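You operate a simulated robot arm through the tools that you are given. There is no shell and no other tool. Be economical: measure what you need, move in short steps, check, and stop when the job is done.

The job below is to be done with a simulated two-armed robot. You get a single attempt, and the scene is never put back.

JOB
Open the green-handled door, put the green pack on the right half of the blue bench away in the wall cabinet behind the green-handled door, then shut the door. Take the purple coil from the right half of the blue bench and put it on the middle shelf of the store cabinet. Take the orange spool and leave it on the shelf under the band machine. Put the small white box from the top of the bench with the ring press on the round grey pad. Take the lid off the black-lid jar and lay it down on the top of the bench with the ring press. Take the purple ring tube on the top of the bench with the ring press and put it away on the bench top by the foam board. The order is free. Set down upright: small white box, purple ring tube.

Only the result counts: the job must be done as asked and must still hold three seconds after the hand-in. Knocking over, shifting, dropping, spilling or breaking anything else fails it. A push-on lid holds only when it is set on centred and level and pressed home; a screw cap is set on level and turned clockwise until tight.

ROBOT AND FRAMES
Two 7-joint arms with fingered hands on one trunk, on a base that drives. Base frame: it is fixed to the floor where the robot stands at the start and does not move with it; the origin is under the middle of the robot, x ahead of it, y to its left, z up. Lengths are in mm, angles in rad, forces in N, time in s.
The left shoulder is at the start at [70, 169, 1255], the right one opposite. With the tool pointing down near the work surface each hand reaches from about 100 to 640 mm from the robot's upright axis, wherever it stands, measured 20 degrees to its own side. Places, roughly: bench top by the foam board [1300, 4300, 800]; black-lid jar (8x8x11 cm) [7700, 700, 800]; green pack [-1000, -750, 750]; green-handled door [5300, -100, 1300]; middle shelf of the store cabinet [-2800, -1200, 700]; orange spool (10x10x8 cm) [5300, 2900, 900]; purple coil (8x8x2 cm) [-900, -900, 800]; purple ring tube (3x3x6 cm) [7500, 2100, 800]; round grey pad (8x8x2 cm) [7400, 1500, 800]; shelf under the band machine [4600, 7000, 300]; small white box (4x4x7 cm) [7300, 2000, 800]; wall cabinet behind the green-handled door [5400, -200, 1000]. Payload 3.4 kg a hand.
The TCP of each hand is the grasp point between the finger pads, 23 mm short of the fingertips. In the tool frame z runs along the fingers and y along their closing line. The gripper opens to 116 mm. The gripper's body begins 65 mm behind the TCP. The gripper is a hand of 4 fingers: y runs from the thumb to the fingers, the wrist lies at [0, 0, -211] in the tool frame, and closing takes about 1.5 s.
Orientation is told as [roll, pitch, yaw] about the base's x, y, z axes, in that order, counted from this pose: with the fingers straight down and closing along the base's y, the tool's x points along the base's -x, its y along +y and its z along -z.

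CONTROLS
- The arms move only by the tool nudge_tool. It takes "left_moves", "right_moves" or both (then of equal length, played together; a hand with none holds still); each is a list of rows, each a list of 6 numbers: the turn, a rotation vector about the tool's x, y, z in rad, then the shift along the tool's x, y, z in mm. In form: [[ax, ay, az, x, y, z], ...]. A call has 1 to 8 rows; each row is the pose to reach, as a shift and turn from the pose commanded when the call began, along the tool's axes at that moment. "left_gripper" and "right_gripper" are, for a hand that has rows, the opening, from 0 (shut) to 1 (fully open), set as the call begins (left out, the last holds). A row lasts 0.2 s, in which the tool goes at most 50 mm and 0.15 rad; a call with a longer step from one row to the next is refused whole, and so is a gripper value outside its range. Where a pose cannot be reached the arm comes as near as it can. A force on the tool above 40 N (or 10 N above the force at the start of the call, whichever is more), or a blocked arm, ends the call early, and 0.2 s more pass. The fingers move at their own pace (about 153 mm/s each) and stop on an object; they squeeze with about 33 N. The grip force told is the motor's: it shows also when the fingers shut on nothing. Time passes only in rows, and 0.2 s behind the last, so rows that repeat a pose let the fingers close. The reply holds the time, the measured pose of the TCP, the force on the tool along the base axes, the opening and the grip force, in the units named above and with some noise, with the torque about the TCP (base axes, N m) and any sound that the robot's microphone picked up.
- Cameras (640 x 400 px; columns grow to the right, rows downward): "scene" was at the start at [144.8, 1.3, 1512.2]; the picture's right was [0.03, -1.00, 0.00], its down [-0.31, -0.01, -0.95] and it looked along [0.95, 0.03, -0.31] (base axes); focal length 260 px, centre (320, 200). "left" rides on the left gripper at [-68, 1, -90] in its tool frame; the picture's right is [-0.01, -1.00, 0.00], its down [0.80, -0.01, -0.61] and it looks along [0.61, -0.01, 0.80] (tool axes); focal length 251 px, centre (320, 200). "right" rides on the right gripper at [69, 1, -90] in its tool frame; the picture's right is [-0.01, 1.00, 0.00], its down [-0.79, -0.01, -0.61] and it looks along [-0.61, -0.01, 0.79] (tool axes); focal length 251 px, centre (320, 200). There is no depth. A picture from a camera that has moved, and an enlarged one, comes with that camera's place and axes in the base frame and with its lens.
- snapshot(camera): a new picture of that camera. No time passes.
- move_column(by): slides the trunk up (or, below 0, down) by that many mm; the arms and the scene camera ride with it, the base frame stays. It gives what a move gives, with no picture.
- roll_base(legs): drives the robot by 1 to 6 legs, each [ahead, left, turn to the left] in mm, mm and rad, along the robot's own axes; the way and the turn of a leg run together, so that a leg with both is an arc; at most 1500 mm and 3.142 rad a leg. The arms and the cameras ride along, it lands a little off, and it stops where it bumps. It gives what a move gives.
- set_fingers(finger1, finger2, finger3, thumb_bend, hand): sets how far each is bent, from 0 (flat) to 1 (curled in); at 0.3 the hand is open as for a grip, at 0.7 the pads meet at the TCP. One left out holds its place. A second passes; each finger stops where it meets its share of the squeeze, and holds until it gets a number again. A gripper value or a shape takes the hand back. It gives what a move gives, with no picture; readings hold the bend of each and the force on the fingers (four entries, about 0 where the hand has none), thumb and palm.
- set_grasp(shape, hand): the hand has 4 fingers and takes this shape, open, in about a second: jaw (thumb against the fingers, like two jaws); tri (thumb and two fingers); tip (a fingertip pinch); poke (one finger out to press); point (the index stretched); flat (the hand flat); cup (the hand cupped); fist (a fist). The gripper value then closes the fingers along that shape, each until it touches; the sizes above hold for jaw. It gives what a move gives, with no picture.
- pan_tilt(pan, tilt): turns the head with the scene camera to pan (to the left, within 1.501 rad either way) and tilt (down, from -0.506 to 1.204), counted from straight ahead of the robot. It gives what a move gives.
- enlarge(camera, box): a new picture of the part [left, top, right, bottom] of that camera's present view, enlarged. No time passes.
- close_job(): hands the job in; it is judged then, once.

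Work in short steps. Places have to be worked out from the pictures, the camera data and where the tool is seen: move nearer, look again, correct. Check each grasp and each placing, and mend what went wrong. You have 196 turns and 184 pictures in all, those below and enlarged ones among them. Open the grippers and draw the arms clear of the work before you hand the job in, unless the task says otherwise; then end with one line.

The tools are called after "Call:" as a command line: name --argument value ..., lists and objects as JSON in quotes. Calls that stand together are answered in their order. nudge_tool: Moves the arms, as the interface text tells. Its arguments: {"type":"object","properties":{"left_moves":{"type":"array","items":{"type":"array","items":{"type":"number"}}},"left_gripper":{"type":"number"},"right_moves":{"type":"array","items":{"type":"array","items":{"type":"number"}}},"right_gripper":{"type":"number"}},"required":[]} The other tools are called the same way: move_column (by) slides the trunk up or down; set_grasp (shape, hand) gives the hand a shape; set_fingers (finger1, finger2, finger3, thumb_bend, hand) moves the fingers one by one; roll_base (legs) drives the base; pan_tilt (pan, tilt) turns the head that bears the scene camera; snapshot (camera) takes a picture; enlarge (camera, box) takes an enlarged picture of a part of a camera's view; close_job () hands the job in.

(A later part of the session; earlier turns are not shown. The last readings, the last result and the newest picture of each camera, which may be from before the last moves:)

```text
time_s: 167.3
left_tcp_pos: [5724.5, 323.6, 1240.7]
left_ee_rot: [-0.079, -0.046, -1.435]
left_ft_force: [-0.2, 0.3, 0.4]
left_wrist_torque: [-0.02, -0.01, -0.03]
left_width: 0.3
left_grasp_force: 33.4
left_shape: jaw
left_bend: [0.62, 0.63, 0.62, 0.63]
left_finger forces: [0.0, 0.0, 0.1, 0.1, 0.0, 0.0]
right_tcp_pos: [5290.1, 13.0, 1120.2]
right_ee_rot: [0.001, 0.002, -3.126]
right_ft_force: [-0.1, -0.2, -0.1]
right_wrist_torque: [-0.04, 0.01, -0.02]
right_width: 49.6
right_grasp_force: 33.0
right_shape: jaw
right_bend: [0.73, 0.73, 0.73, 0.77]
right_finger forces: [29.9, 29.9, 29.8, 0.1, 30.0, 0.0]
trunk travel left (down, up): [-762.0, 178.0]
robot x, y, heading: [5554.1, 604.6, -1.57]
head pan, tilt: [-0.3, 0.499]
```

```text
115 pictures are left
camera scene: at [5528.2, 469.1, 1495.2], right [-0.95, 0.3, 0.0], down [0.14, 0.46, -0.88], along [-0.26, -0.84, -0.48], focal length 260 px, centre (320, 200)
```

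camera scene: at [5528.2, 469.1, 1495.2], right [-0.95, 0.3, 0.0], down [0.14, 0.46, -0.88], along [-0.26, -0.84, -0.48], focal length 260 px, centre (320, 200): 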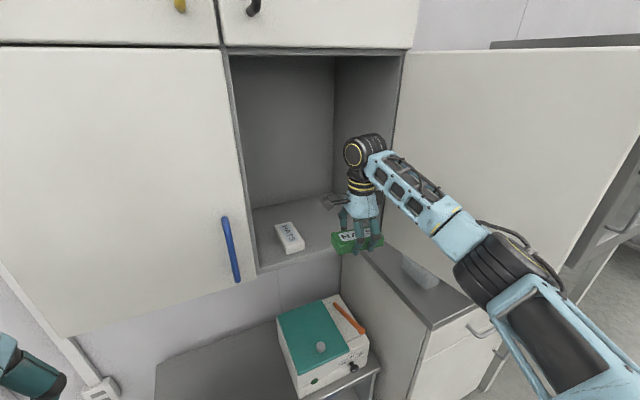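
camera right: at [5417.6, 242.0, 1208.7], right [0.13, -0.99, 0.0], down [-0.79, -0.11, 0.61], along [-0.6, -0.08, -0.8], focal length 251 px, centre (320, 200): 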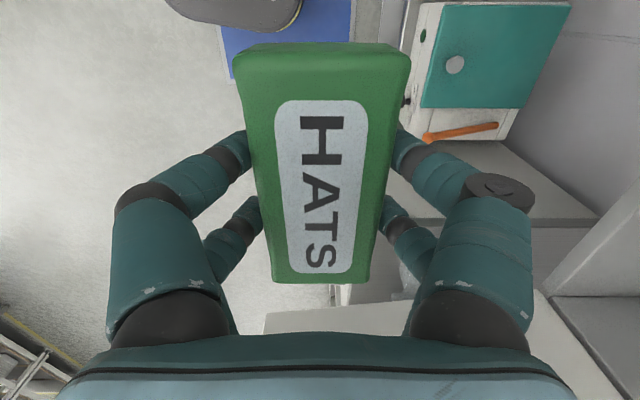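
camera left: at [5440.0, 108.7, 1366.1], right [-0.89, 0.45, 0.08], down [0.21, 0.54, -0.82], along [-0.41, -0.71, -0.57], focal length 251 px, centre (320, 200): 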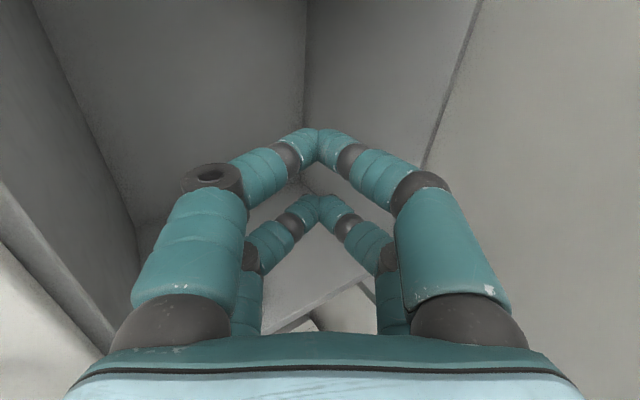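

Clear so far. Advance the last 130 mm.

Call:
roll_base --legs '[[135, 0, 0]]'

Call:
snapshot --camera "scene"

Call:
snapshot --camera "right"

```text
time_s: 168.6
left_tcp_pos: [5726.6, 188.8, 1240.5]
left_ee_rot: [-0.078, -0.047, -1.436]
left_ft_force: [0.2, -0.3, 0.3]
left_wrist_torque: [0.0, -0.02, -0.02]
left_width: 0.0
left_grasp_force: 32.8
left_shape: jaw
left_bend: [0.62, 0.63, 0.62, 0.63]
left_finger forces: [0.0, 0.1, 0.0, 0.1, 0.1, 0.0]
right_tcp_pos: [5290.0, -122.6, 1119.6]
right_ee_rot: [0.003, -0.001, -3.125]
right_ft_force: [0.5, 1.1, 0.3]
right_wrist_torque: [-0.03, 0.01, 0.01]
right_width: 49.5
right_grasp_force: 33.1
right_shape: jaw
right_bend: [0.73, 0.73, 0.73, 0.77]
right_finger forces: [29.9, 29.9, 29.9, 0.1, 29.9, 0.1]
trunk travel left (down, up): [-762.0, 178.0]
robot x, y, heading: [5555.4, 470.0, -1.574]
head pan, tilt: [-0.3, 0.499]
```

```text
114 pictures are left
camera scene: at [5528.1, 334.1, 1495.3], right [-0.96, 0.3, 0.0], down [0.14, 0.46, -0.88], along [-0.26, -0.84, -0.48], focal length 260 px, centre (320, 200)
```

scene: 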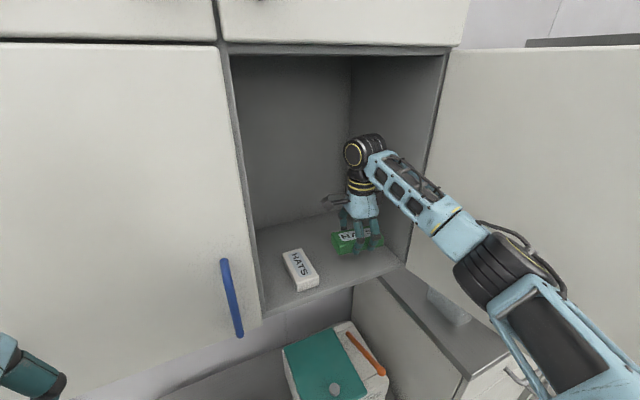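

```text
113 pictures are left
camera right: at [5358.0, -122.0, 1209.9], right [0.01, -1.0, 0.0], down [-0.8, 0.0, 0.61], along [-0.61, 0.0, -0.8], focal length 251 px, centre (320, 200)
```

right: 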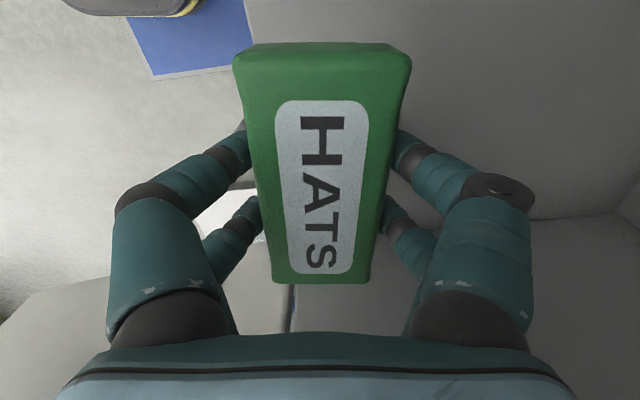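

From the wrist camera the cabinet's front edge looks to be near y≈-100, so the pack must go deeper. Roll 50 mm more and extend while lowering a bit.

Call:
roll_base --legs '[[50, 0, 0]]'

Call:
nudge_tool --right_moves '[[0, 0, 0, 0, 5, 20], [0, 0, 0, 0, 10, 40], [0, 0, 0, 0, 15, 55]]'

Call:
snapshot --camera "right"

Call:
snapshot --camera "scene"

```text
time_s: 169.6
left_tcp_pos: [5724.5, 142.8, 1242.3]
left_ee_rot: [-0.078, -0.053, -1.436]
left_ft_force: [0.2, 1.1, 0.3]
left_wrist_torque: [-0.03, -0.02, 0.01]
left_width: 0.0
left_grasp_force: 33.3
left_shape: jaw
left_bend: [0.62, 0.63, 0.62, 0.63]
left_finger forces: [0.0, 0.0, 0.0, 0.0, 0.0, 0.0]
right_tcp_pos: [5290.5, -169.0, 1122.8]
right_ee_rot: [0.006, 0.001, -3.127]
right_ft_force: [-0.7, 0.3, -0.1]
right_wrist_torque: [-0.05, -0.01, 0.02]
right_width: 49.7
right_grasp_force: 33.2
right_shape: jaw
right_bend: [0.73, 0.73, 0.73, 0.77]
right_finger forces: [29.9, 29.9, 30.0, 0.0, 29.8, 0.0]
trunk travel left (down, up): [-762.0, 178.0]
robot x, y, heading: [5553.4, 420.3, -1.571]
head pan, tilt: [-0.3, 0.499]
```

```text
time_s: 170.4
left_tcp_pos: [5724.3, 135.7, 1239.4]
left_ee_rot: [-0.076, -0.043, -1.434]
left_ft_force: [-0.3, 0.8, -0.3]
left_wrist_torque: [0.03, 0.0, 0.0]
left_width: 0.0
left_grasp_force: 33.7
left_shape: jaw
left_bend: [0.62, 0.63, 0.62, 0.63]
left_finger forces: [0.0, 0.0, 0.1, 0.0, 0.1, 0.1]
right_tcp_pos: [5292.2, -189.3, 1062.7]
right_ee_rot: [-0.001, 0.002, -3.127]
right_ft_force: [-0.3, -0.5, -0.2]
right_wrist_torque: [0.01, 0.0, 0.01]
right_width: 49.5
right_grasp_force: 33.0
right_shape: jaw
right_bend: [0.73, 0.73, 0.73, 0.77]
right_finger forces: [29.8, 30.0, 29.8, 0.0, 29.9, 0.0]
trunk travel left (down, up): [-762.0, 178.0]
robot x, y, heading: [5548.9, 420.3, -1.569]
head pan, tilt: [-0.3, 0.499]
```

```text
112 pictures are left
camera right: at [5359.2, -189.9, 1153.3], right [0.01, -1.0, 0.0], down [-0.8, -0.01, 0.61], along [-0.61, 0.0, -0.8], focal length 251 px, centre (320, 200)
```

right: 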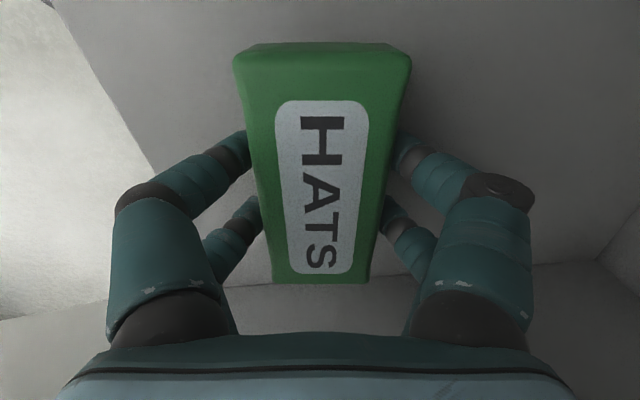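

```text
111 pictures are left
camera scene: at [5528.2, 279.5, 1494.8], right [-0.96, 0.3, 0.0], down [0.14, 0.46, -0.88], along [-0.26, -0.84, -0.48], focal length 260 px, centre (320, 200)
```

scene: 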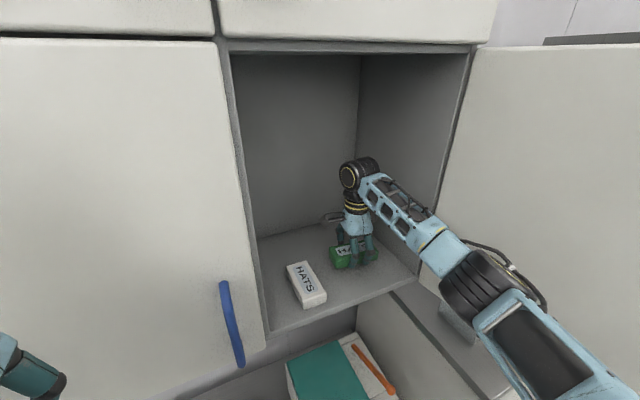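

Well inside now. Lower until contact.

Call:
nudge_tool --right_moves '[[0, 0, 0, 0, 0, 10], [0, 0, 0, 0, 0, 18], [0, 0, 0, 0, 0, 24], [0, 0, 0, 0, 0, 29], [0, 0, 0, 0, 0, 34], [0, 0, 0, 0, 0, 39], [0, 0, 0, 0, 0, 44], [0, 0, 0, 0, 0, 49]]'

```text
time_s: 171.4
left_tcp_pos: [5727.2, 141.6, 1241.5]
left_ee_rot: [-0.078, -0.05, -1.434]
left_ft_force: [-0.5, 0.1, -0.3]
left_wrist_torque: [0.01, 0.01, -0.01]
left_width: 0.1
left_grasp_force: 32.9
left_shape: jaw
left_bend: [0.62, 0.63, 0.62, 0.63]
left_finger forces: [0.0, 0.0, 0.1, 0.0, 0.1, 0.0]
right_tcp_pos: [5292.0, -187.2, 1044.4]
right_ee_rot: [0.013, 0.002, -3.127]
right_ft_force: [-1.0, 6.7, 20.0]
right_wrist_torque: [0.86, -0.01, 0.0]
right_width: 49.4
right_grasp_force: 32.9
right_shape: jaw
right_bend: [0.73, 0.73, 0.74, 0.79]
right_finger forces: [31.2, 31.3, 39.6, 0.1, 42.1, 0.1]
trunk travel left (down, up): [-762.0, 178.0]
robot x, y, heading: [5555.2, 421.1, -1.569]
head pan, tilt: [-0.3, 0.499]
stopped in row 5 (right hand): the force on the tool passed its limit at 45 N (the readings are from after the stop); the commanded pose is now the measured one
```

Contact (floor ≈ 1012). Open and rise.

Call:
nudge_tool --right_moves '[[0, 0, 0, 0, 0, -1], [0, 0, 0, 0, 0, -1], [0, 0, 0, 0, 0, -1], [0, 0, 0, 0, 0, -1], [0, 0, 0, 0, 0, -1], [0, 0, 0, 0, 0, -30], [0, 0, 0, 0, 0, -65], [0, 0, 0, 0, 0, -100]]' --right_gripper 1

Call:
snapshot --camera "right"

```text
time_s: 171.8
left_tcp_pos: [5723.8, 135.8, 1240.2]
left_ee_rot: [-0.077, -0.045, -1.435]
left_ft_force: [-0.8, -0.8, 0.7]
left_wrist_torque: [0.04, -0.03, 0.02]
left_width: 0.0
left_grasp_force: 32.9
left_shape: jaw
left_bend: [0.62, 0.63, 0.62, 0.63]
left_finger forces: [0.0, 0.0, 0.0, 0.0, 0.0, 0.0]
right_tcp_pos: [5290.8, -193.6, 1044.3]
right_ee_rot: [0.015, 0.003, -3.127]
right_ft_force: [2.0, 0.0, 0.8]
right_wrist_torque: [0.14, -0.04, -0.08]
right_width: 116.0
right_grasp_force: 0.1
right_shape: jaw
right_bend: [0.3, 0.3, 0.3, 0.3]
right_finger forces: [0.0, 0.0, 1.0, 0.0, 1.1, 0.0]
trunk travel left (down, up): [-762.0, 178.0]
robot x, y, heading: [5556.4, 417.3, -1.568]
head pan, tilt: [-0.3, 0.499]
stopped in row 2 (right hand): the force on the tool passed its limit at 46 N (the readings are from after the stop); the commanded pose is now the measured one
```

```text
110 pictures are left
camera right: at [5357.6, -192.0, 1133.6], right [0.01, -1.0, 0.02], down [-0.8, 0.0, 0.6], along [-0.6, -0.02, -0.8], focal length 251 px, centre (320, 200)
```

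right: 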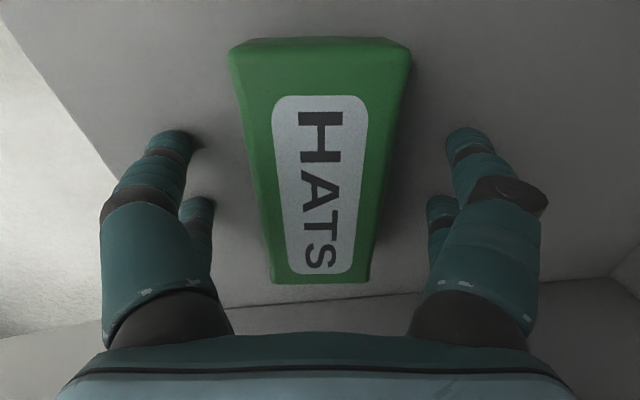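

Released cleanly. Rise and back out.

Call:
nudge_tool --right_moves '[[0, 0, 0, 0, 0, -30], [0, 0, 0, 0, 0, -65], [0, 0, 0, 0, 0, -100]]'

Call:
roll_base --legs '[[-480, 0, 0]]'

Call:
snapshot --camera "scene"

```text
time_s: 172.6
left_tcp_pos: [5724.7, 137.7, 1241.4]
left_ee_rot: [-0.076, -0.046, -1.434]
left_ft_force: [1.1, -0.5, -0.4]
left_wrist_torque: [0.0, -0.04, 0.01]
left_width: 0.0
left_grasp_force: 33.0
left_shape: jaw
left_bend: [0.62, 0.63, 0.62, 0.63]
left_finger forces: [0.1, 0.0, 0.0, 0.0, 0.0, 0.0]
right_tcp_pos: [5291.9, -190.3, 1146.9]
right_ee_rot: [0.018, 0.002, -3.125]
right_ft_force: [-0.7, -0.2, -0.2]
right_wrist_torque: [0.02, 0.0, 0.03]
right_width: 116.0
right_grasp_force: 0.0
right_shape: jaw
right_bend: [0.3, 0.3, 0.3, 0.3]
right_finger forces: [0.0, 0.0, 0.0, 0.1, 0.0, 0.0]
trunk travel left (down, up): [-762.0, 178.0]
robot x, y, heading: [5552.7, 421.1, -1.567]
head pan, tilt: [-0.3, 0.499]
```

```text
time_s: 175.5
left_tcp_pos: [5725.3, 622.0, 1240.7]
left_ee_rot: [-0.074, -0.045, -1.428]
left_ft_force: [0.6, 0.1, -0.1]
left_wrist_torque: [-0.02, 0.0, -0.01]
left_width: 0.2
left_grasp_force: 32.9
left_shape: jaw
left_bend: [0.62, 0.63, 0.62, 0.63]
left_finger forces: [0.0, 0.0, 0.0, 0.0, 0.0, 0.1]
right_tcp_pos: [5295.2, 290.5, 1146.2]
right_ee_rot: [0.016, 0.005, -3.12]
right_ft_force: [0.5, 0.0, -0.3]
right_wrist_torque: [-0.04, 0.01, -0.01]
right_width: 116.1
right_grasp_force: 0.1
right_shape: jaw
right_bend: [0.3, 0.3, 0.3, 0.3]
right_finger forces: [0.0, 0.0, 0.0, 0.0, 0.1, 0.0]
trunk travel left (down, up): [-762.0, 178.0]
robot x, y, heading: [5552.2, 902.0, -1.566]
head pan, tilt: [-0.3, 0.499]
```

```text
109 pictures are left
camera scene: at [5527.5, 764.3, 1494.9], right [-0.96, 0.29, 0.0], down [0.14, 0.46, -0.88], along [-0.25, -0.84, -0.48], focal length 260 px, centre (320, 200)
```

scene: 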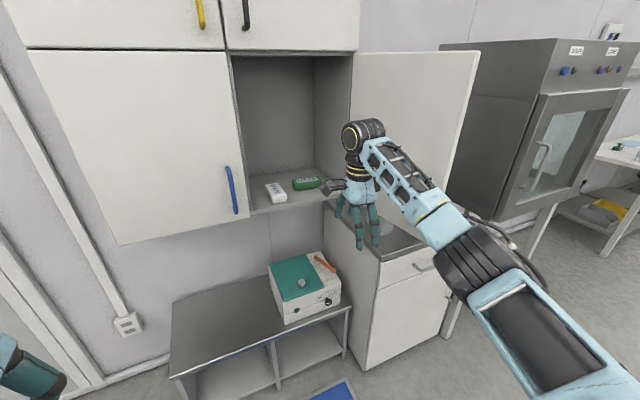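

Pack is in place. To shut the door I bring the closed right hand to the door's outer side: back off, shift right, then forward.

Call:
nudge_tool --right_moves '[[0, 0, 0, 0, 0, -10], [0, 0, 0, 0, 0, -20], [0, 0, 0, 0, 0, -30], [0, 0, 0, 0, 0, -40], [0, 0, 0, 0, 0, -50]]' --right_gripper 0

Call:
roll_base --legs '[[-120, 0, 0], [0, -370, 0], [210, 0, 0]]'

Call:
snapshot --camera "scene"

```text
time_s: 176.7
left_tcp_pos: [5724.7, 622.4, 1240.5]
left_ee_rot: [-0.078, -0.046, -1.428]
left_ft_force: [0.5, -0.3, 0.6]
left_wrist_torque: [0.03, -0.05, -0.02]
left_width: 0.0
left_grasp_force: 33.0
left_shape: jaw
left_bend: [0.62, 0.63, 0.62, 0.63]
left_finger forces: [0.1, 0.1, 0.0, 0.0, 0.0, 0.1]
right_tcp_pos: [5294.5, 291.4, 1194.8]
right_ee_rot: [0.016, 0.003, -3.118]
right_ft_force: [0.6, 0.7, -0.2]
right_wrist_torque: [0.04, -0.03, -0.01]
right_width: 0.1
right_grasp_force: 32.8
right_shape: jaw
right_bend: [0.62, 0.62, 0.62, 0.62]
right_finger forces: [0.0, 0.0, 0.0, 0.1, 0.1, 0.0]
trunk travel left (down, up): [-762.0, 178.0]
robot x, y, heading: [5550.1, 906.6, -1.564]
head pan, tilt: [-0.3, 0.499]
```

```text
time_s: 181.1
left_tcp_pos: [5357.0, 532.8, 1241.7]
left_ee_rot: [-0.079, -0.047, -1.434]
left_ft_force: [-0.1, 0.3, -0.3]
left_wrist_torque: [-0.02, 0.0, 0.02]
left_width: 0.0
left_grasp_force: 32.9
left_shape: jaw
left_bend: [0.62, 0.63, 0.62, 0.63]
left_finger forces: [0.0, 0.1, 0.0, 0.0, 0.0, 0.1]
right_tcp_pos: [4923.2, 204.8, 1196.5]
right_ee_rot: [0.019, 0.003, -3.124]
right_ft_force: [-0.5, 0.7, 0.0]
right_wrist_torque: [-0.07, 0.0, 0.01]
right_width: 0.0
right_grasp_force: 32.5
right_shape: jaw
right_bend: [0.62, 0.62, 0.62, 0.62]
right_finger forces: [0.0, 0.0, 0.0, 0.1, 0.1, 0.0]
trunk travel left (down, up): [-762.0, 178.0]
robot x, y, heading: [5184.3, 815.6, -1.571]
head pan, tilt: [-0.3, 0.499]
```

```text
108 pictures are left
camera scene: at [5158.7, 677.6, 1495.3], right [-0.96, 0.29, 0.0], down [0.14, 0.46, -0.88], along [-0.26, -0.84, -0.48], focal length 260 px, centre (320, 200)
```

scene: 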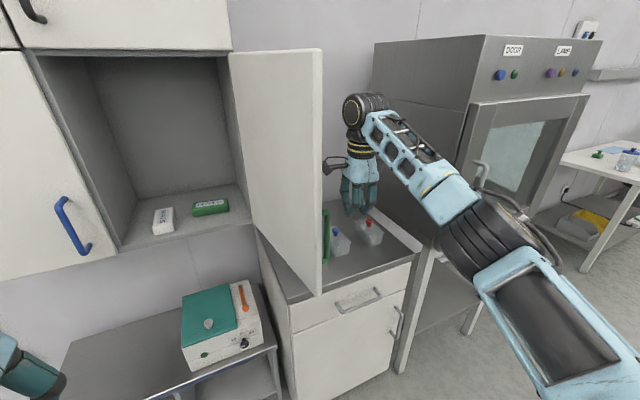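

The hand is on the outer side. Roll left to swing the door.

Call:
roll_base --legs '[[0, 330, 0]]'

Call:
snapshot --camera "scene"

```text
time_s: 183.3
left_tcp_pos: [5677.1, 530.6, 1240.8]
left_ee_rot: [-0.076, -0.046, -1.435]
left_ft_force: [-0.5, -0.7, 0.1]
left_wrist_torque: [0.01, -0.02, 0.04]
left_width: 0.0
left_grasp_force: 33.0
left_shape: jaw
left_bend: [0.62, 0.63, 0.62, 0.63]
left_finger forces: [0.0, 0.0, 0.0, 0.0, 0.0, 0.1]
right_tcp_pos: [5244.3, 203.6, 1195.0]
right_ee_rot: [0.018, 0.005, -3.126]
right_ft_force: [0.6, -0.6, 0.1]
right_wrist_torque: [0.02, -0.03, 0.01]
right_width: 0.0
right_grasp_force: 32.8
right_shape: jaw
right_bend: [0.62, 0.62, 0.62, 0.62]
right_finger forces: [0.0, 0.0, 0.1, 0.0, 0.0, 0.0]
trunk travel left (down, up): [-762.0, 178.0]
robot x, y, heading: [5506.9, 815.1, -1.571]
head pan, tilt: [-0.3, 0.499]
```

```text
107 pictures are left
camera scene: at [5479.7, 675.2, 1495.0], right [-0.96, 0.3, 0.0], down [0.14, 0.46, -0.88], along [-0.26, -0.84, -0.48], focal length 260 px, centre (320, 200)
```

scene: 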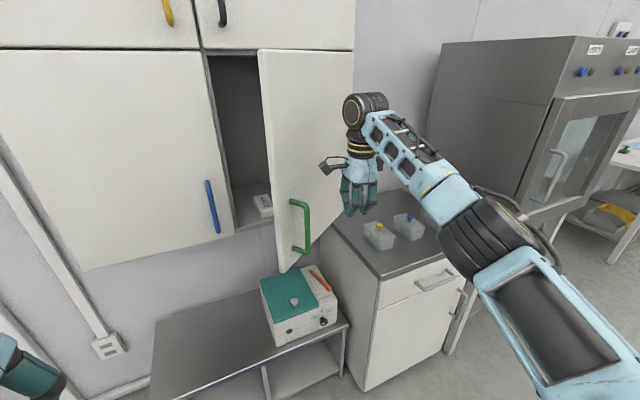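

Door half closed. Roll left 75 then forward to press it shut.

Call:
roll_base --legs '[[0, 85, 0], [180, 0, 0]]'

Call:
snapshot --camera "scene"

```text
time_s: 185.4
left_tcp_pos: [5760.8, 357.0, 1241.4]
left_ee_rot: [-0.075, -0.048, -1.433]
left_ft_force: [-0.6, -0.1, 0.6]
left_wrist_torque: [0.04, -0.02, -0.01]
left_width: 0.3
left_grasp_force: 32.8
left_shape: jaw
left_bend: [0.62, 0.63, 0.62, 0.63]
left_finger forces: [0.0, 0.0, 0.0, 0.0, 0.0, 0.1]
right_tcp_pos: [5327.9, 27.9, 1196.0]
right_ee_rot: [0.019, 0.003, -3.124]
right_ft_force: [0.7, 0.6, 0.0]
right_wrist_torque: [-0.06, 0.01, 0.0]
right_width: 0.0
right_grasp_force: 32.8
right_shape: jaw
right_bend: [0.62, 0.62, 0.62, 0.62]
right_finger forces: [0.1, 0.0, 0.1, 0.0, 0.1, 0.0]
trunk travel left (down, up): [-762.0, 178.0]
robot x, y, heading: [5591.1, 635.6, -1.565]
head pan, tilt: [-0.3, 0.499]
```

```text
106 pictures are left
camera scene: at [5563.2, 500.8, 1495.4], right [-0.96, 0.29, 0.0], down [0.14, 0.46, -0.88], along [-0.26, -0.84, -0.48], focal length 260 px, centre (320, 200)
```

scene: 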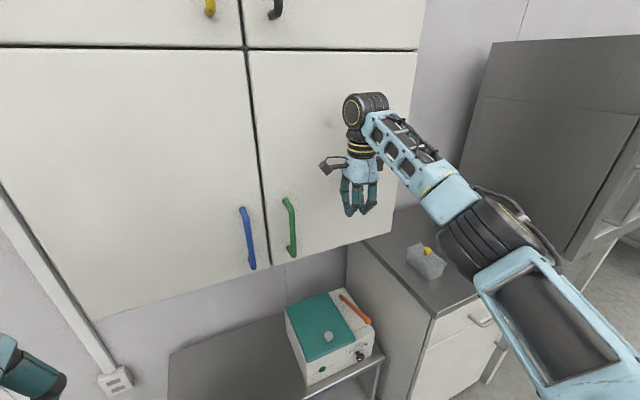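

Nearly shut. Push forward with the arm until firm contact.

Call:
nudge_tool --right_moves '[[0, 0, 0, 0, 10, 0], [0, 0, 0, 0, 20, 0], [0, 0, 0, 0, 30, 0], [0, 0, 0, 0, 38, 0], [0, 0, 0, 0, 46, 0], [0, 0, 0, 0, 54, 0], [0, 0, 0, 0, 60, 0]]'

Call:
snapshot --camera "scene"

```text
time_s: 187.0
left_tcp_pos: [5760.7, 354.0, 1240.5]
left_ee_rot: [-0.077, -0.047, -1.434]
left_ft_force: [0.2, -0.3, -0.6]
left_wrist_torque: [-0.04, 0.01, -0.02]
left_width: 0.0
left_grasp_force: 33.0
left_shape: jaw
left_bend: [0.62, 0.63, 0.62, 0.63]
left_finger forces: [0.1, 0.0, 0.1, 0.0, 0.0, 0.0]
right_tcp_pos: [5331.0, 1.8, 1189.8]
right_ee_rot: [0.018, 0.003, -3.124]
right_ft_force: [0.1, 0.3, 0.6]
right_wrist_torque: [0.0, -0.02, 0.0]
right_width: 0.3
right_grasp_force: 32.9
right_shape: jaw
right_bend: [0.62, 0.62, 0.62, 0.62]
right_finger forces: [0.0, 0.0, 0.1, 0.0, 0.0, 0.0]
right hand out of reach, approached as far as the arm can: row 3, 4, 5, 6, 7
trunk travel left (down, up): [-762.0, 178.0]
robot x, y, heading: [5587.6, 635.1, -1.572]
head pan, tilt: [-0.3, 0.499]
```

```text
105 pictures are left
camera scene: at [5564.1, 497.7, 1495.1], right [-0.96, 0.29, 0.0], down [0.14, 0.46, -0.88], along [-0.26, -0.84, -0.48], focal length 260 px, centre (320, 200)
```

scene: 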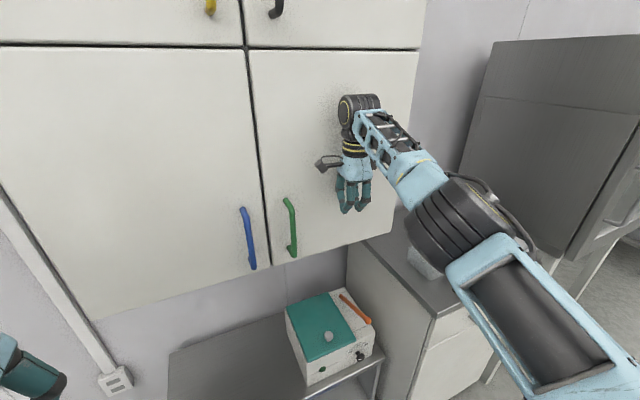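

No contact force yet; press with a small base move forward.

Call:
roll_base --legs '[[45, 0, 0]]'

Call:
enlarge --camera "scene" --box '[180, 30, 440, 290]'

```text
time_s: 188.0
left_tcp_pos: [5762.6, 329.2, 1242.1]
left_ee_rot: [-0.079, -0.05, -1.435]
left_ft_force: [0.1, 0.0, -0.1]
left_wrist_torque: [0.02, 0.02, 0.01]
left_width: 0.2
left_grasp_force: 32.6
left_shape: jaw
left_bend: [0.62, 0.63, 0.62, 0.63]
left_finger forces: [0.1, 0.1, 0.0, 0.1, 0.0, 0.0]
right_tcp_pos: [5331.1, -19.5, 1195.1]
right_ee_rot: [0.011, 0.003, -3.122]
right_ft_force: [0.8, 18.1, 3.5]
right_wrist_torque: [-0.6, -0.05, 0.38]
right_width: 0.0
right_grasp_force: 33.0
right_shape: jaw
right_bend: [0.54, 0.61, 0.62, 0.61]
right_finger forces: [17.5, 0.0, 0.1, 0.0, 0.0, 0.4]
trunk travel left (down, up): [-762.0, 178.0]
robot x, y, heading: [5593.8, 602.9, -1.571]
head pan, tilt: [-0.3, 0.499]
stopped in leg 1: the force on the tool passed its limit at 78 N (the readings are from after the stop); the commanded pose is now the measured one
```

```text
1.54 times, centred on (310, 160) of scene
camera zoom: at [5565.0, 474.7, 1495.9], right [-0.96, 0.3, 0.0], down [0.14, 0.45, -0.88], along [-0.26, -0.84, -0.47], focal length 400 px, centre (335, 262)
```

zoom: 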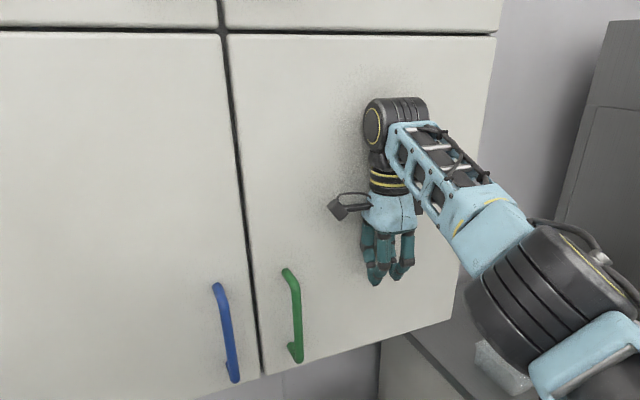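

Door is firmly shut. Back away, turn to face +x and look at the ring-press bench.

Call:
roll_base --legs '[[-900, 0, 0], [0, 0, 1.571]]'

Call:
pan_tilt --pan 0 --tilt 0.3

Call:
snapshot --camera "scene"

```text
time_s: 196.5
left_tcp_pos: [5877.3, 1668.1, 1241.4]
left_ee_rot: [-0.077, -0.044, 0.12]
left_ft_force: [0.4, -0.1, 0.1]
left_wrist_torque: [0.01, 0.0, 0.01]
left_width: 0.0
left_grasp_force: 33.0
left_shape: jaw
left_bend: [0.62, 0.63, 0.62, 0.63]
left_finger forces: [0.0, 0.1, 0.1, 0.1, 0.0, 0.0]
right_tcp_pos: [6219.2, 1232.1, 1190.1]
right_ee_rot: [0.005, 0.005, -1.567]
right_ft_force: [-0.4, -0.2, 0.1]
right_wrist_torque: [0.0, -0.02, 0.02]
right_width: 0.0
right_grasp_force: 32.6
right_shape: jaw
right_bend: [0.59, 0.61, 0.62, 0.62]
right_finger forces: [0.0, 0.0, 0.0, 0.0, 0.0, 0.0]
trunk travel left (down, up): [-762.0, 178.0]
robot x, y, heading: [5591.6, 1499.7, -0.014]
head pan, tilt: [-0.3, 0.499]
```

```text
time_s: 197.3
left_tcp_pos: [5877.4, 1668.6, 1240.7]
left_ee_rot: [-0.078, -0.045, 0.119]
left_ft_force: [-0.9, 1.0, -0.4]
left_wrist_torque: [0.02, -0.01, -0.02]
left_width: 0.0
left_grasp_force: 33.3
left_shape: jaw
left_bend: [0.62, 0.63, 0.62, 0.63]
left_finger forces: [0.0, 0.0, 0.0, 0.0, 0.0, 0.1]
right_tcp_pos: [6220.1, 1232.7, 1190.7]
right_ee_rot: [0.005, 0.005, -1.568]
right_ft_force: [0.4, -0.6, -0.6]
right_wrist_torque: [-0.01, 0.0, 0.01]
right_width: 0.1
right_grasp_force: 32.9
right_shape: jaw
right_bend: [0.59, 0.61, 0.62, 0.62]
right_finger forces: [0.0, 0.0, 0.1, 0.0, 0.1, 0.0]
trunk travel left (down, up): [-762.0, 178.0]
robot x, y, heading: [5591.7, 1500.4, -0.013]
head pan, tilt: [0.0, 0.3]
```

```text
103 pictures are left
camera scene: at [5736.6, 1498.4, 1513.4], right [-0.02, -1.0, 0.0], down [-0.3, 0.0, -0.96], along [0.95, -0.01, -0.3], focal length 260 px, centre (320, 200)
```

scene: 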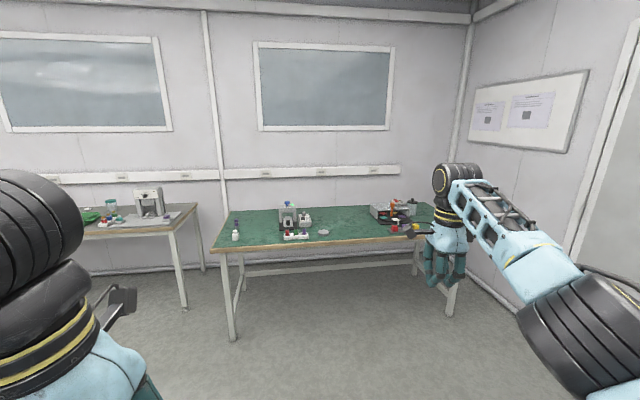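

All items are on the green bench (front edge x≈7120). Drive to its left end with the trunk lowered somewhat.

Call:
roll_base --legs '[[0, 560, 0.013], [1080, 0, 0]]'

Call:
pan_tilt --pan 0 --tilt 0.6

Call:
snapshot --camera "scene"

```text
time_s: 199.7
left_tcp_pos: [5880.7, 1968.8, 1241.3]
left_ee_rot: [-0.076, -0.048, 0.162]
left_ft_force: [0.9, 0.0, 0.1]
left_wrist_torque: [0.02, 0.0, 0.02]
left_width: 0.2
left_grasp_force: 32.9
left_shape: jaw
left_bend: [0.62, 0.63, 0.62, 0.63]
left_finger forces: [0.1, 0.0, 0.1, 0.1, 0.1, 0.0]
right_tcp_pos: [6241.6, 1547.4, 1191.9]
right_ee_rot: [0.007, 0.007, -1.524]
right_ft_force: [-0.4, -0.8, 0.5]
right_wrist_torque: [0.03, 0.02, -0.01]
right_width: 0.3
right_grasp_force: 32.7
right_shape: jaw
right_bend: [0.59, 0.61, 0.62, 0.62]
right_finger forces: [0.0, 0.0, 0.1, 0.0, 0.1, 0.0]
trunk travel left (down, up): [-762.0, 178.0]
robot x, y, heading: [5602.5, 1795.9, 0.026]
head pan, tilt: [0.0, 0.3]
stopped in leg 1: the robot was blocked; the commanded pose is now the measured one
```

```text
time_s: 200.4
left_tcp_pos: [5882.8, 1972.2, 1240.4]
left_ee_rot: [-0.077, -0.046, 0.163]
left_ft_force: [-0.5, -0.3, 0.8]
left_wrist_torque: [0.01, -0.02, 0.01]
left_width: 0.0
left_grasp_force: 33.2
left_shape: jaw
left_bend: [0.62, 0.63, 0.62, 0.63]
left_finger forces: [0.0, 0.0, 0.0, 0.0, 0.0, 0.0]
right_tcp_pos: [6242.6, 1550.7, 1190.3]
right_ee_rot: [0.004, 0.006, -1.525]
right_ft_force: [-0.5, -1.1, -0.3]
right_wrist_torque: [-0.01, 0.03, 0.01]
right_width: 0.0
right_grasp_force: 33.2
right_shape: jaw
right_bend: [0.59, 0.61, 0.62, 0.62]
right_finger forces: [0.0, 0.1, 0.1, 0.0, 0.1, 0.1]
trunk travel left (down, up): [-762.0, 178.0]
robot x, y, heading: [5602.4, 1793.3, 0.028]
head pan, tilt: [0.0, 0.6]
```

```text
102 pictures are left
camera scene: at [5745.0, 1795.6, 1485.9], right [0.03, -1.0, 0.0], down [-0.56, -0.02, -0.83], along [0.82, 0.02, -0.56], focal length 260 px, centre (320, 200)
```

scene: 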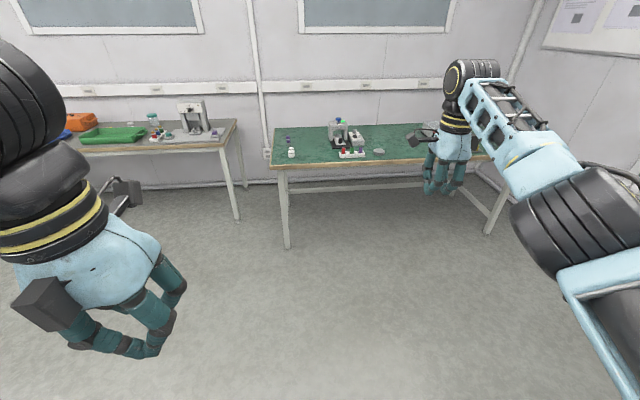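

Blocked while shifting left; look left to see what it touched.

Call:
pan_tilt --pan 1.3 --tilt 0.5

Call:
snapshot --camera "scene"

```text
time_s: 201.9
left_tcp_pos: [5882.2, 1972.9, 1240.6]
left_ee_rot: [-0.076, -0.046, 0.164]
left_ft_force: [-0.6, 1.2, 0.0]
left_wrist_torque: [0.0, 0.0, 0.02]
left_width: 0.0
left_grasp_force: 33.4
left_shape: jaw
left_bend: [0.62, 0.63, 0.62, 0.63]
left_finger forces: [0.1, 0.0, 0.0, 0.1, 0.0, 0.1]
right_tcp_pos: [6241.8, 1551.8, 1191.8]
right_ee_rot: [0.004, 0.004, -1.524]
right_ft_force: [0.4, 0.4, -0.3]
right_wrist_torque: [0.02, 0.01, -0.01]
right_width: 0.0
right_grasp_force: 32.8
right_shape: jaw
right_bend: [0.59, 0.61, 0.62, 0.62]
right_finger forces: [0.0, 0.1, 0.1, 0.1, 0.0, 0.0]
trunk travel left (down, up): [-762.0, 178.0]
robot x, y, heading: [5604.0, 1793.5, 0.026]
head pan, tilt: [1.3, 0.499]
```

```text
101 pictures are left
camera scene: at [5677.5, 1881.9, 1495.0], right [0.97, -0.24, 0.0], down [-0.12, -0.46, -0.88], along [0.21, 0.85, -0.48], focal length 260 px, centre (320, 200)
```

scene: 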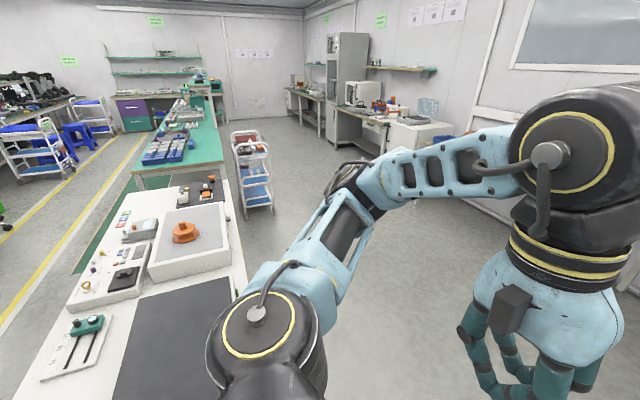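

The base met the end of the long white bench (which bears the spool). Back off to the right, go forward past it, then left.

Call:
roll_base --legs '[[0, -60, -0.026], [1080, 0, 0], [0, 330, 0]]'

Call:
pan_tilt --pan 0 --tilt 0.6

Call:
snapshot --camera "scene"

```text
time_s: 209.8
left_tcp_pos: [6964.8, 2222.9, 1240.2]
left_ee_rot: [-0.077, -0.044, 0.125]
left_ft_force: [0.7, -0.9, -1.0]
left_wrist_torque: [0.02, 0.01, 0.03]
left_width: 0.0
left_grasp_force: 33.3
left_shape: jaw
left_bend: [0.62, 0.63, 0.62, 0.63]
left_finger forces: [0.1, 0.1, 0.0, 0.1, 0.1, 0.0]
right_tcp_pos: [7308.9, 1788.9, 1190.4]
right_ee_rot: [0.006, 0.005, -1.562]
right_ft_force: [0.5, -0.7, 0.8]
right_wrist_torque: [0.02, -0.03, -0.02]
right_width: 0.0
right_grasp_force: 32.5
right_shape: jaw
right_bend: [0.59, 0.61, 0.62, 0.62]
right_finger forces: [0.0, 0.1, 0.0, 0.1, 0.0, 0.1]
trunk travel left (down, up): [-762.0, 178.0]
robot x, y, heading: [6685.0, 2053.2, -0.008]
head pan, tilt: [1.3, 0.499]
```

```text
time_s: 211.3
left_tcp_pos: [6965.4, 2224.8, 1241.3]
left_ee_rot: [-0.078, -0.047, 0.125]
left_ft_force: [0.3, -0.3, -0.5]
left_wrist_torque: [0.0, -0.05, -0.01]
left_width: 0.2
left_grasp_force: 32.9
left_shape: jaw
left_bend: [0.62, 0.63, 0.62, 0.63]
left_finger forces: [0.0, 0.0, 0.0, 0.0, 0.1, 0.0]
right_tcp_pos: [7309.1, 1790.6, 1190.6]
right_ee_rot: [0.005, 0.006, -1.561]
right_ft_force: [0.6, 0.3, -0.2]
right_wrist_torque: [0.01, -0.01, 0.01]
right_width: 0.0
right_grasp_force: 32.8
right_shape: jaw
right_bend: [0.59, 0.61, 0.62, 0.62]
right_finger forces: [0.0, 0.0, 0.0, 0.1, 0.0, 0.1]
trunk travel left (down, up): [-762.0, 178.0]
robot x, y, heading: [6680.7, 2056.3, -0.011]
head pan, tilt: [0.0, 0.6]
```

```text
100 pictures are left
camera scene: at [6820.3, 2054.2, 1485.9], right [-0.01, -1.0, 0.0], down [-0.57, 0.0, -0.82], along [0.82, -0.01, -0.57], focal length 260 px, centre (320, 200)
```

scene: 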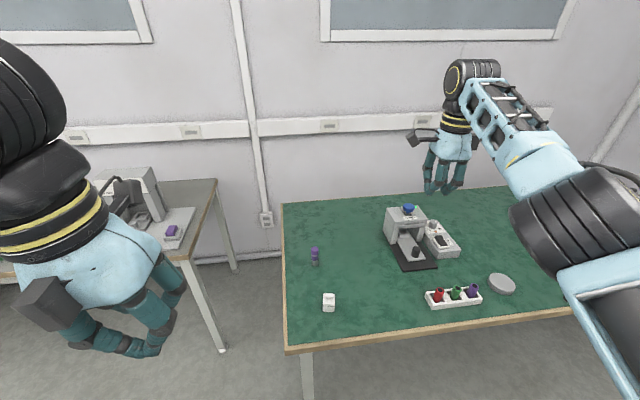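

White box ≈ (7268,2031), tube ≈ (7440,2063), pad ≈ (7352,1454). Move 100 mm nearer and lower the trunk 250.

Call:
roll_base --legs '[[100, 0, 0.01]]'

Call:
move_column --by -250

Call:
snapshot --camera "scene"

Call:
snapshot --camera "left"

Call:
snapshot --camera "right"

```text
time_s: 212.4
left_tcp_pos: [7057.1, 2227.3, 1241.0]
left_ee_rot: [-0.077, -0.049, 0.136]
left_ft_force: [0.9, 0.2, 0.1]
left_wrist_torque: [0.04, -0.04, -0.01]
left_width: 0.0
left_grasp_force: 32.7
left_shape: jaw
left_bend: [0.62, 0.63, 0.62, 0.63]
left_finger forces: [0.0, 0.0, 0.1, 0.0, 0.0, 0.0]
right_tcp_pos: [7405.6, 1797.1, 1192.7]
right_ee_rot: [0.007, 0.006, -1.552]
right_ft_force: [0.4, 0.3, 0.0]
right_wrist_torque: [-0.01, -0.02, -0.03]
right_width: 0.3
right_grasp_force: 33.2
right_shape: jaw
right_bend: [0.59, 0.61, 0.62, 0.62]
right_finger forces: [0.0, 0.1, 0.0, 0.0, 0.0, 0.0]
trunk travel left (down, up): [-762.0, 178.0]
robot x, y, heading: [6778.3, 2058.6, 0.001]
head pan, tilt: [0.0, 0.6]
```

```text
time_s: 215.0
left_tcp_pos: [7059.1, 2227.5, 991.2]
left_ee_rot: [-0.075, -0.047, 0.136]
left_ft_force: [-0.6, 0.0, 0.3]
left_wrist_torque: [-0.01, 0.02, 0.02]
left_width: 0.0
left_grasp_force: 33.1
left_shape: jaw
left_bend: [0.62, 0.63, 0.62, 0.63]
left_finger forces: [0.0, 0.1, 0.0, 0.0, 0.1, 0.0]
right_tcp_pos: [7408.4, 1797.3, 941.0]
right_ee_rot: [0.005, 0.005, -1.55]
right_ft_force: [1.4, 0.0, 0.0]
right_wrist_torque: [0.02, -0.02, -0.03]
right_width: 0.0
right_grasp_force: 32.8
right_shape: jaw
right_bend: [0.59, 0.61, 0.62, 0.62]
right_finger forces: [0.0, 0.1, 0.1, 0.1, 0.1, 0.0]
trunk travel left (down, up): [-512.0, 428.0]
robot x, y, heading: [6774.8, 2053.3, 0.006]
head pan, tilt: [0.0, 0.6]
```

```text
99 pictures are left
camera scene: at [6916.8, 2055.0, 1236.0], right [0.0, -1.0, 0.0], down [-0.56, 0.0, -0.83], along [0.83, 0.0, -0.56], focal length 260 px, centre (320, 200)
```

scene: 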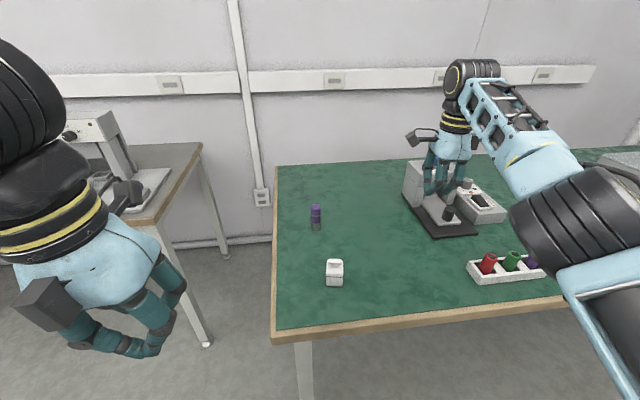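

```text
98 pictures are left
camera left: at [7123.2, 2243.5, 1082.9], right [0.14, -0.99, 0.08], down [-0.82, -0.07, 0.57], along [-0.56, -0.14, -0.82], focal length 251 px, centre (320, 200)
```

left: 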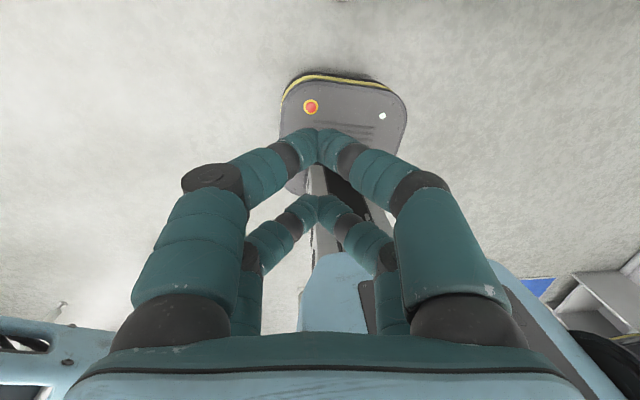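

```text
97 pictures are left
camera right: at [7406.2, 1865.0, 1031.7], right [1.0, 0.01, 0.01], down [0.01, -0.8, 0.6], along [0.01, -0.6, -0.8], focal length 251 px, centre (320, 200)
```

right: 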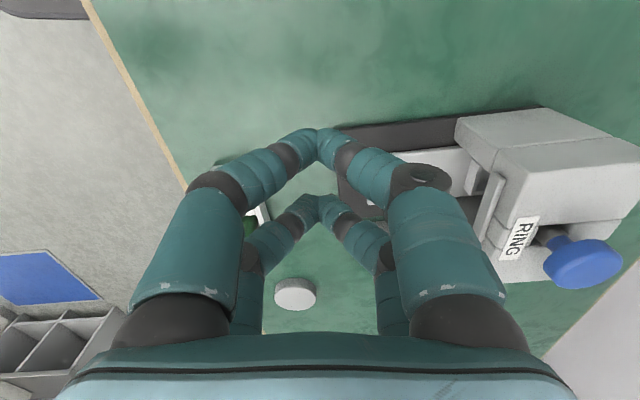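

Bench top is at about z 750; box centre ≈ (7305,2021). Move the right hand away from the press to above the box.

Call:
nudge_tool --right_moves '[[0, 0, 0, 32, -15, 0], [0, 0, 0, 64, -29, 0], [0, 0, 0, 96, -44, 0], [0, 0, 0, 128, -59, 0], [0, 0, 0, 160, -74, 0], [0, 0, 0, 192, -88, 0], [0, 0, 0, 224, -103, 0]]'

Call:
nudge_tool --right_moves '[[0, 0, 0, 0, 0, 10], [0, 0, 0, 0, 0, 20], [0, 0, 0, 0, 0, 20]]' --right_gripper 1

Call:
snapshot --camera "right"

Call:
snapshot --camera "scene"

```text
time_s: 216.6
left_tcp_pos: [7058.8, 2227.4, 990.5]
left_ee_rot: [-0.079, -0.045, 0.138]
left_ft_force: [-0.1, -0.7, -0.3]
left_wrist_torque: [0.03, -0.04, 0.03]
left_width: 0.2
left_grasp_force: 32.5
left_shape: jaw
left_bend: [0.62, 0.63, 0.62, 0.63]
left_finger forces: [0.0, 0.1, 0.0, 0.0, 0.1, 0.0]
right_tcp_pos: [7300.0, 2017.4, 941.1]
right_ee_rot: [0.006, 0.003, -1.551]
right_ft_force: [0.1, 0.0, 0.0]
right_wrist_torque: [-0.01, 0.0, -0.05]
right_width: 0.3
right_grasp_force: 33.1
right_shape: jaw
right_bend: [0.59, 0.61, 0.62, 0.62]
right_finger forces: [0.0, 0.0, 0.0, 0.0, 0.1, 0.0]
trunk travel left (down, up): [-512.0, 428.0]
robot x, y, heading: [6778.5, 2057.6, -0.003]
head pan, tilt: [0.0, 0.6]
```

```text
time_s: 217.4
left_tcp_pos: [7060.0, 2228.3, 989.8]
left_ee_rot: [-0.077, -0.044, 0.135]
left_ft_force: [0.0, -0.8, 0.4]
left_wrist_torque: [-0.02, 0.01, -0.02]
left_width: 0.1
left_grasp_force: 33.3
left_shape: jaw
left_bend: [0.62, 0.63, 0.62, 0.63]
left_finger forces: [0.0, 0.1, 0.1, 0.1, 0.0, 0.0]
right_tcp_pos: [7302.5, 2018.5, 920.8]
right_ee_rot: [0.004, 0.005, -1.552]
right_ft_force: [0.0, -0.3, 0.5]
right_wrist_torque: [-0.01, -0.01, 0.03]
right_width: 115.7
right_grasp_force: 0.0
right_shape: jaw
right_bend: [0.3, 0.3, 0.3, 0.3]
right_finger forces: [0.0, 0.0, 0.0, 0.0, 0.1, 0.0]
trunk travel left (down, up): [-512.0, 428.0]
robot x, y, heading: [6777.7, 2054.0, -0.001]
head pan, tilt: [0.0, 0.6]
```

```text
96 pictures are left
camera right: at [7300.0, 2086.2, 1012.0], right [1.0, 0.01, 0.01], down [0.01, -0.8, 0.6], along [0.01, -0.6, -0.8], focal length 251 px, centre (320, 200)
```

right: 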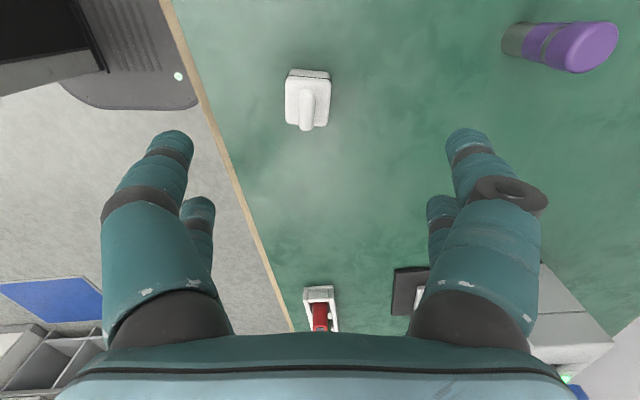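

```text
95 pictures are left
camera scene: at [6916.8, 2055.1, 1236.0], right [0.0, -1.0, 0.0], down [-0.56, 0.0, -0.83], along [0.83, 0.0, -0.56], focal length 260 px, centre (320, 200)
```

scene: 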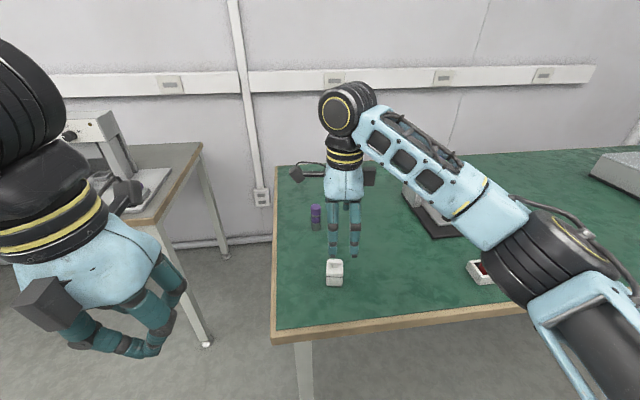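

Box (with a cap on top) is at ≈ (7291,2028). Correct and descend around it.

Call:
nudge_tool --right_moves '[[0, 0, 0, 10, -11, 20], [0, 0, 0, 10, -11, 60], [0, 0, 0, 10, -11, 100], [0, 0, 0, 10, -11, 130], [0, 0, 0, 10, -11, 130]]'

Call:
snapshot --camera "right"

```text
time_s: 218.6
left_tcp_pos: [7059.3, 2227.9, 990.6]
left_ee_rot: [-0.082, -0.045, 0.136]
left_ft_force: [-0.3, 0.5, -0.1]
left_wrist_torque: [-0.05, -0.02, -0.03]
left_width: 0.1
left_grasp_force: 33.3
left_shape: jaw
left_bend: [0.62, 0.63, 0.62, 0.63]
left_finger forces: [0.0, 0.1, 0.0, 0.0, 0.1, 0.0]
right_tcp_pos: [7293.2, 2028.6, 790.7]
right_ee_rot: [0.006, 0.005, -1.551]
right_ft_force: [-0.8, 0.0, -0.7]
right_wrist_torque: [-0.03, -0.01, -0.04]
right_width: 115.9
right_grasp_force: 0.2
right_shape: jaw
right_bend: [0.3, 0.3, 0.3, 0.3]
right_finger forces: [0.0, 0.0, 0.0, 0.1, 0.0, 0.1]
trunk travel left (down, up): [-512.0, 428.0]
robot x, y, heading: [6777.2, 2057.6, 0.008]
head pan, tilt: [0.0, 0.6]
```

```text
94 pictures are left
camera right: at [7290.4, 2096.3, 881.9], right [1.0, 0.01, 0.01], down [0.01, -0.8, 0.6], along [0.01, -0.6, -0.8], focal length 251 px, centre (320, 200)
```

right: 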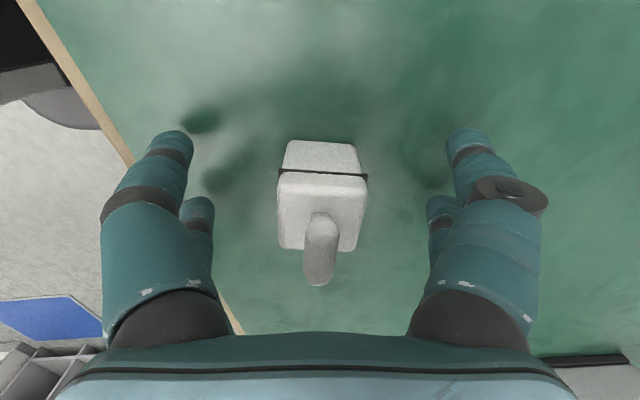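

Box is centred between the fingers. Close and lift.

Call:
nudge_tool --right_moves '[[0, 0, 0, 0, 0, 0], [0, 0, 0, 0, 0, 0], [0, 0, 0, 0, 0, 0], [0, 0, 0, 0, 0, 0], [0, 0, 0, 0, 0, 0], [0, 0, 0, 0, 0, 0], [0, 0, 0, 0, 0, -20], [0, 0, 0, 0, 0, -60]]' --right_gripper 0

Call:
snapshot --camera "right"

```text
time_s: 220.4
left_tcp_pos: [7059.1, 2228.3, 990.1]
left_ee_rot: [-0.078, -0.048, 0.136]
left_ft_force: [0.6, -0.3, 0.3]
left_wrist_torque: [0.03, -0.03, 0.0]
left_width: 0.0
left_grasp_force: 32.7
left_shape: jaw
left_bend: [0.62, 0.63, 0.62, 0.63]
left_finger forces: [0.1, 0.1, 0.0, 0.0, 0.0, 0.0]
right_tcp_pos: [7290.2, 2028.9, 851.2]
right_ee_rot: [0.005, 0.004, -1.552]
right_ft_force: [-0.6, -0.1, -0.8]
right_wrist_torque: [0.05, 0.04, -0.03]
right_width: 17.9
right_grasp_force: 33.3
right_shape: jaw
right_bend: [0.77, 0.72, 0.72, 0.79]
right_finger forces: [22.7, 41.1, 30.9, 0.0, 25.4, 0.0]
trunk travel left (down, up): [-512.0, 428.0]
robot x, y, heading: [6774.1, 2055.8, 0.001]
head pan, tilt: [0.0, 0.6]
```

```text
93 pictures are left
camera right: at [7288.4, 2096.6, 941.2], right [1.0, 0.01, 0.01], down [0.01, -0.8, 0.6], along [0.01, -0.6, -0.8], focal length 251 px, centre (320, 200)
```

right: 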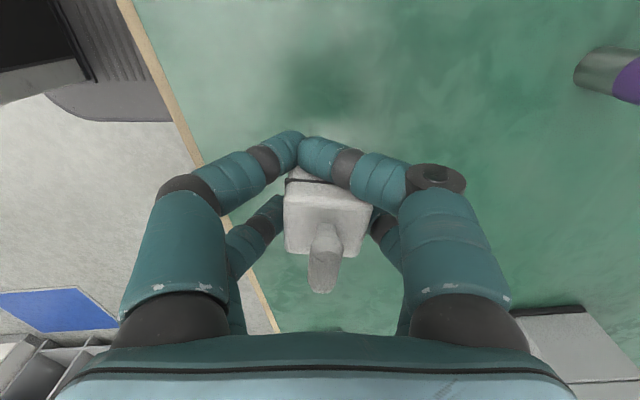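

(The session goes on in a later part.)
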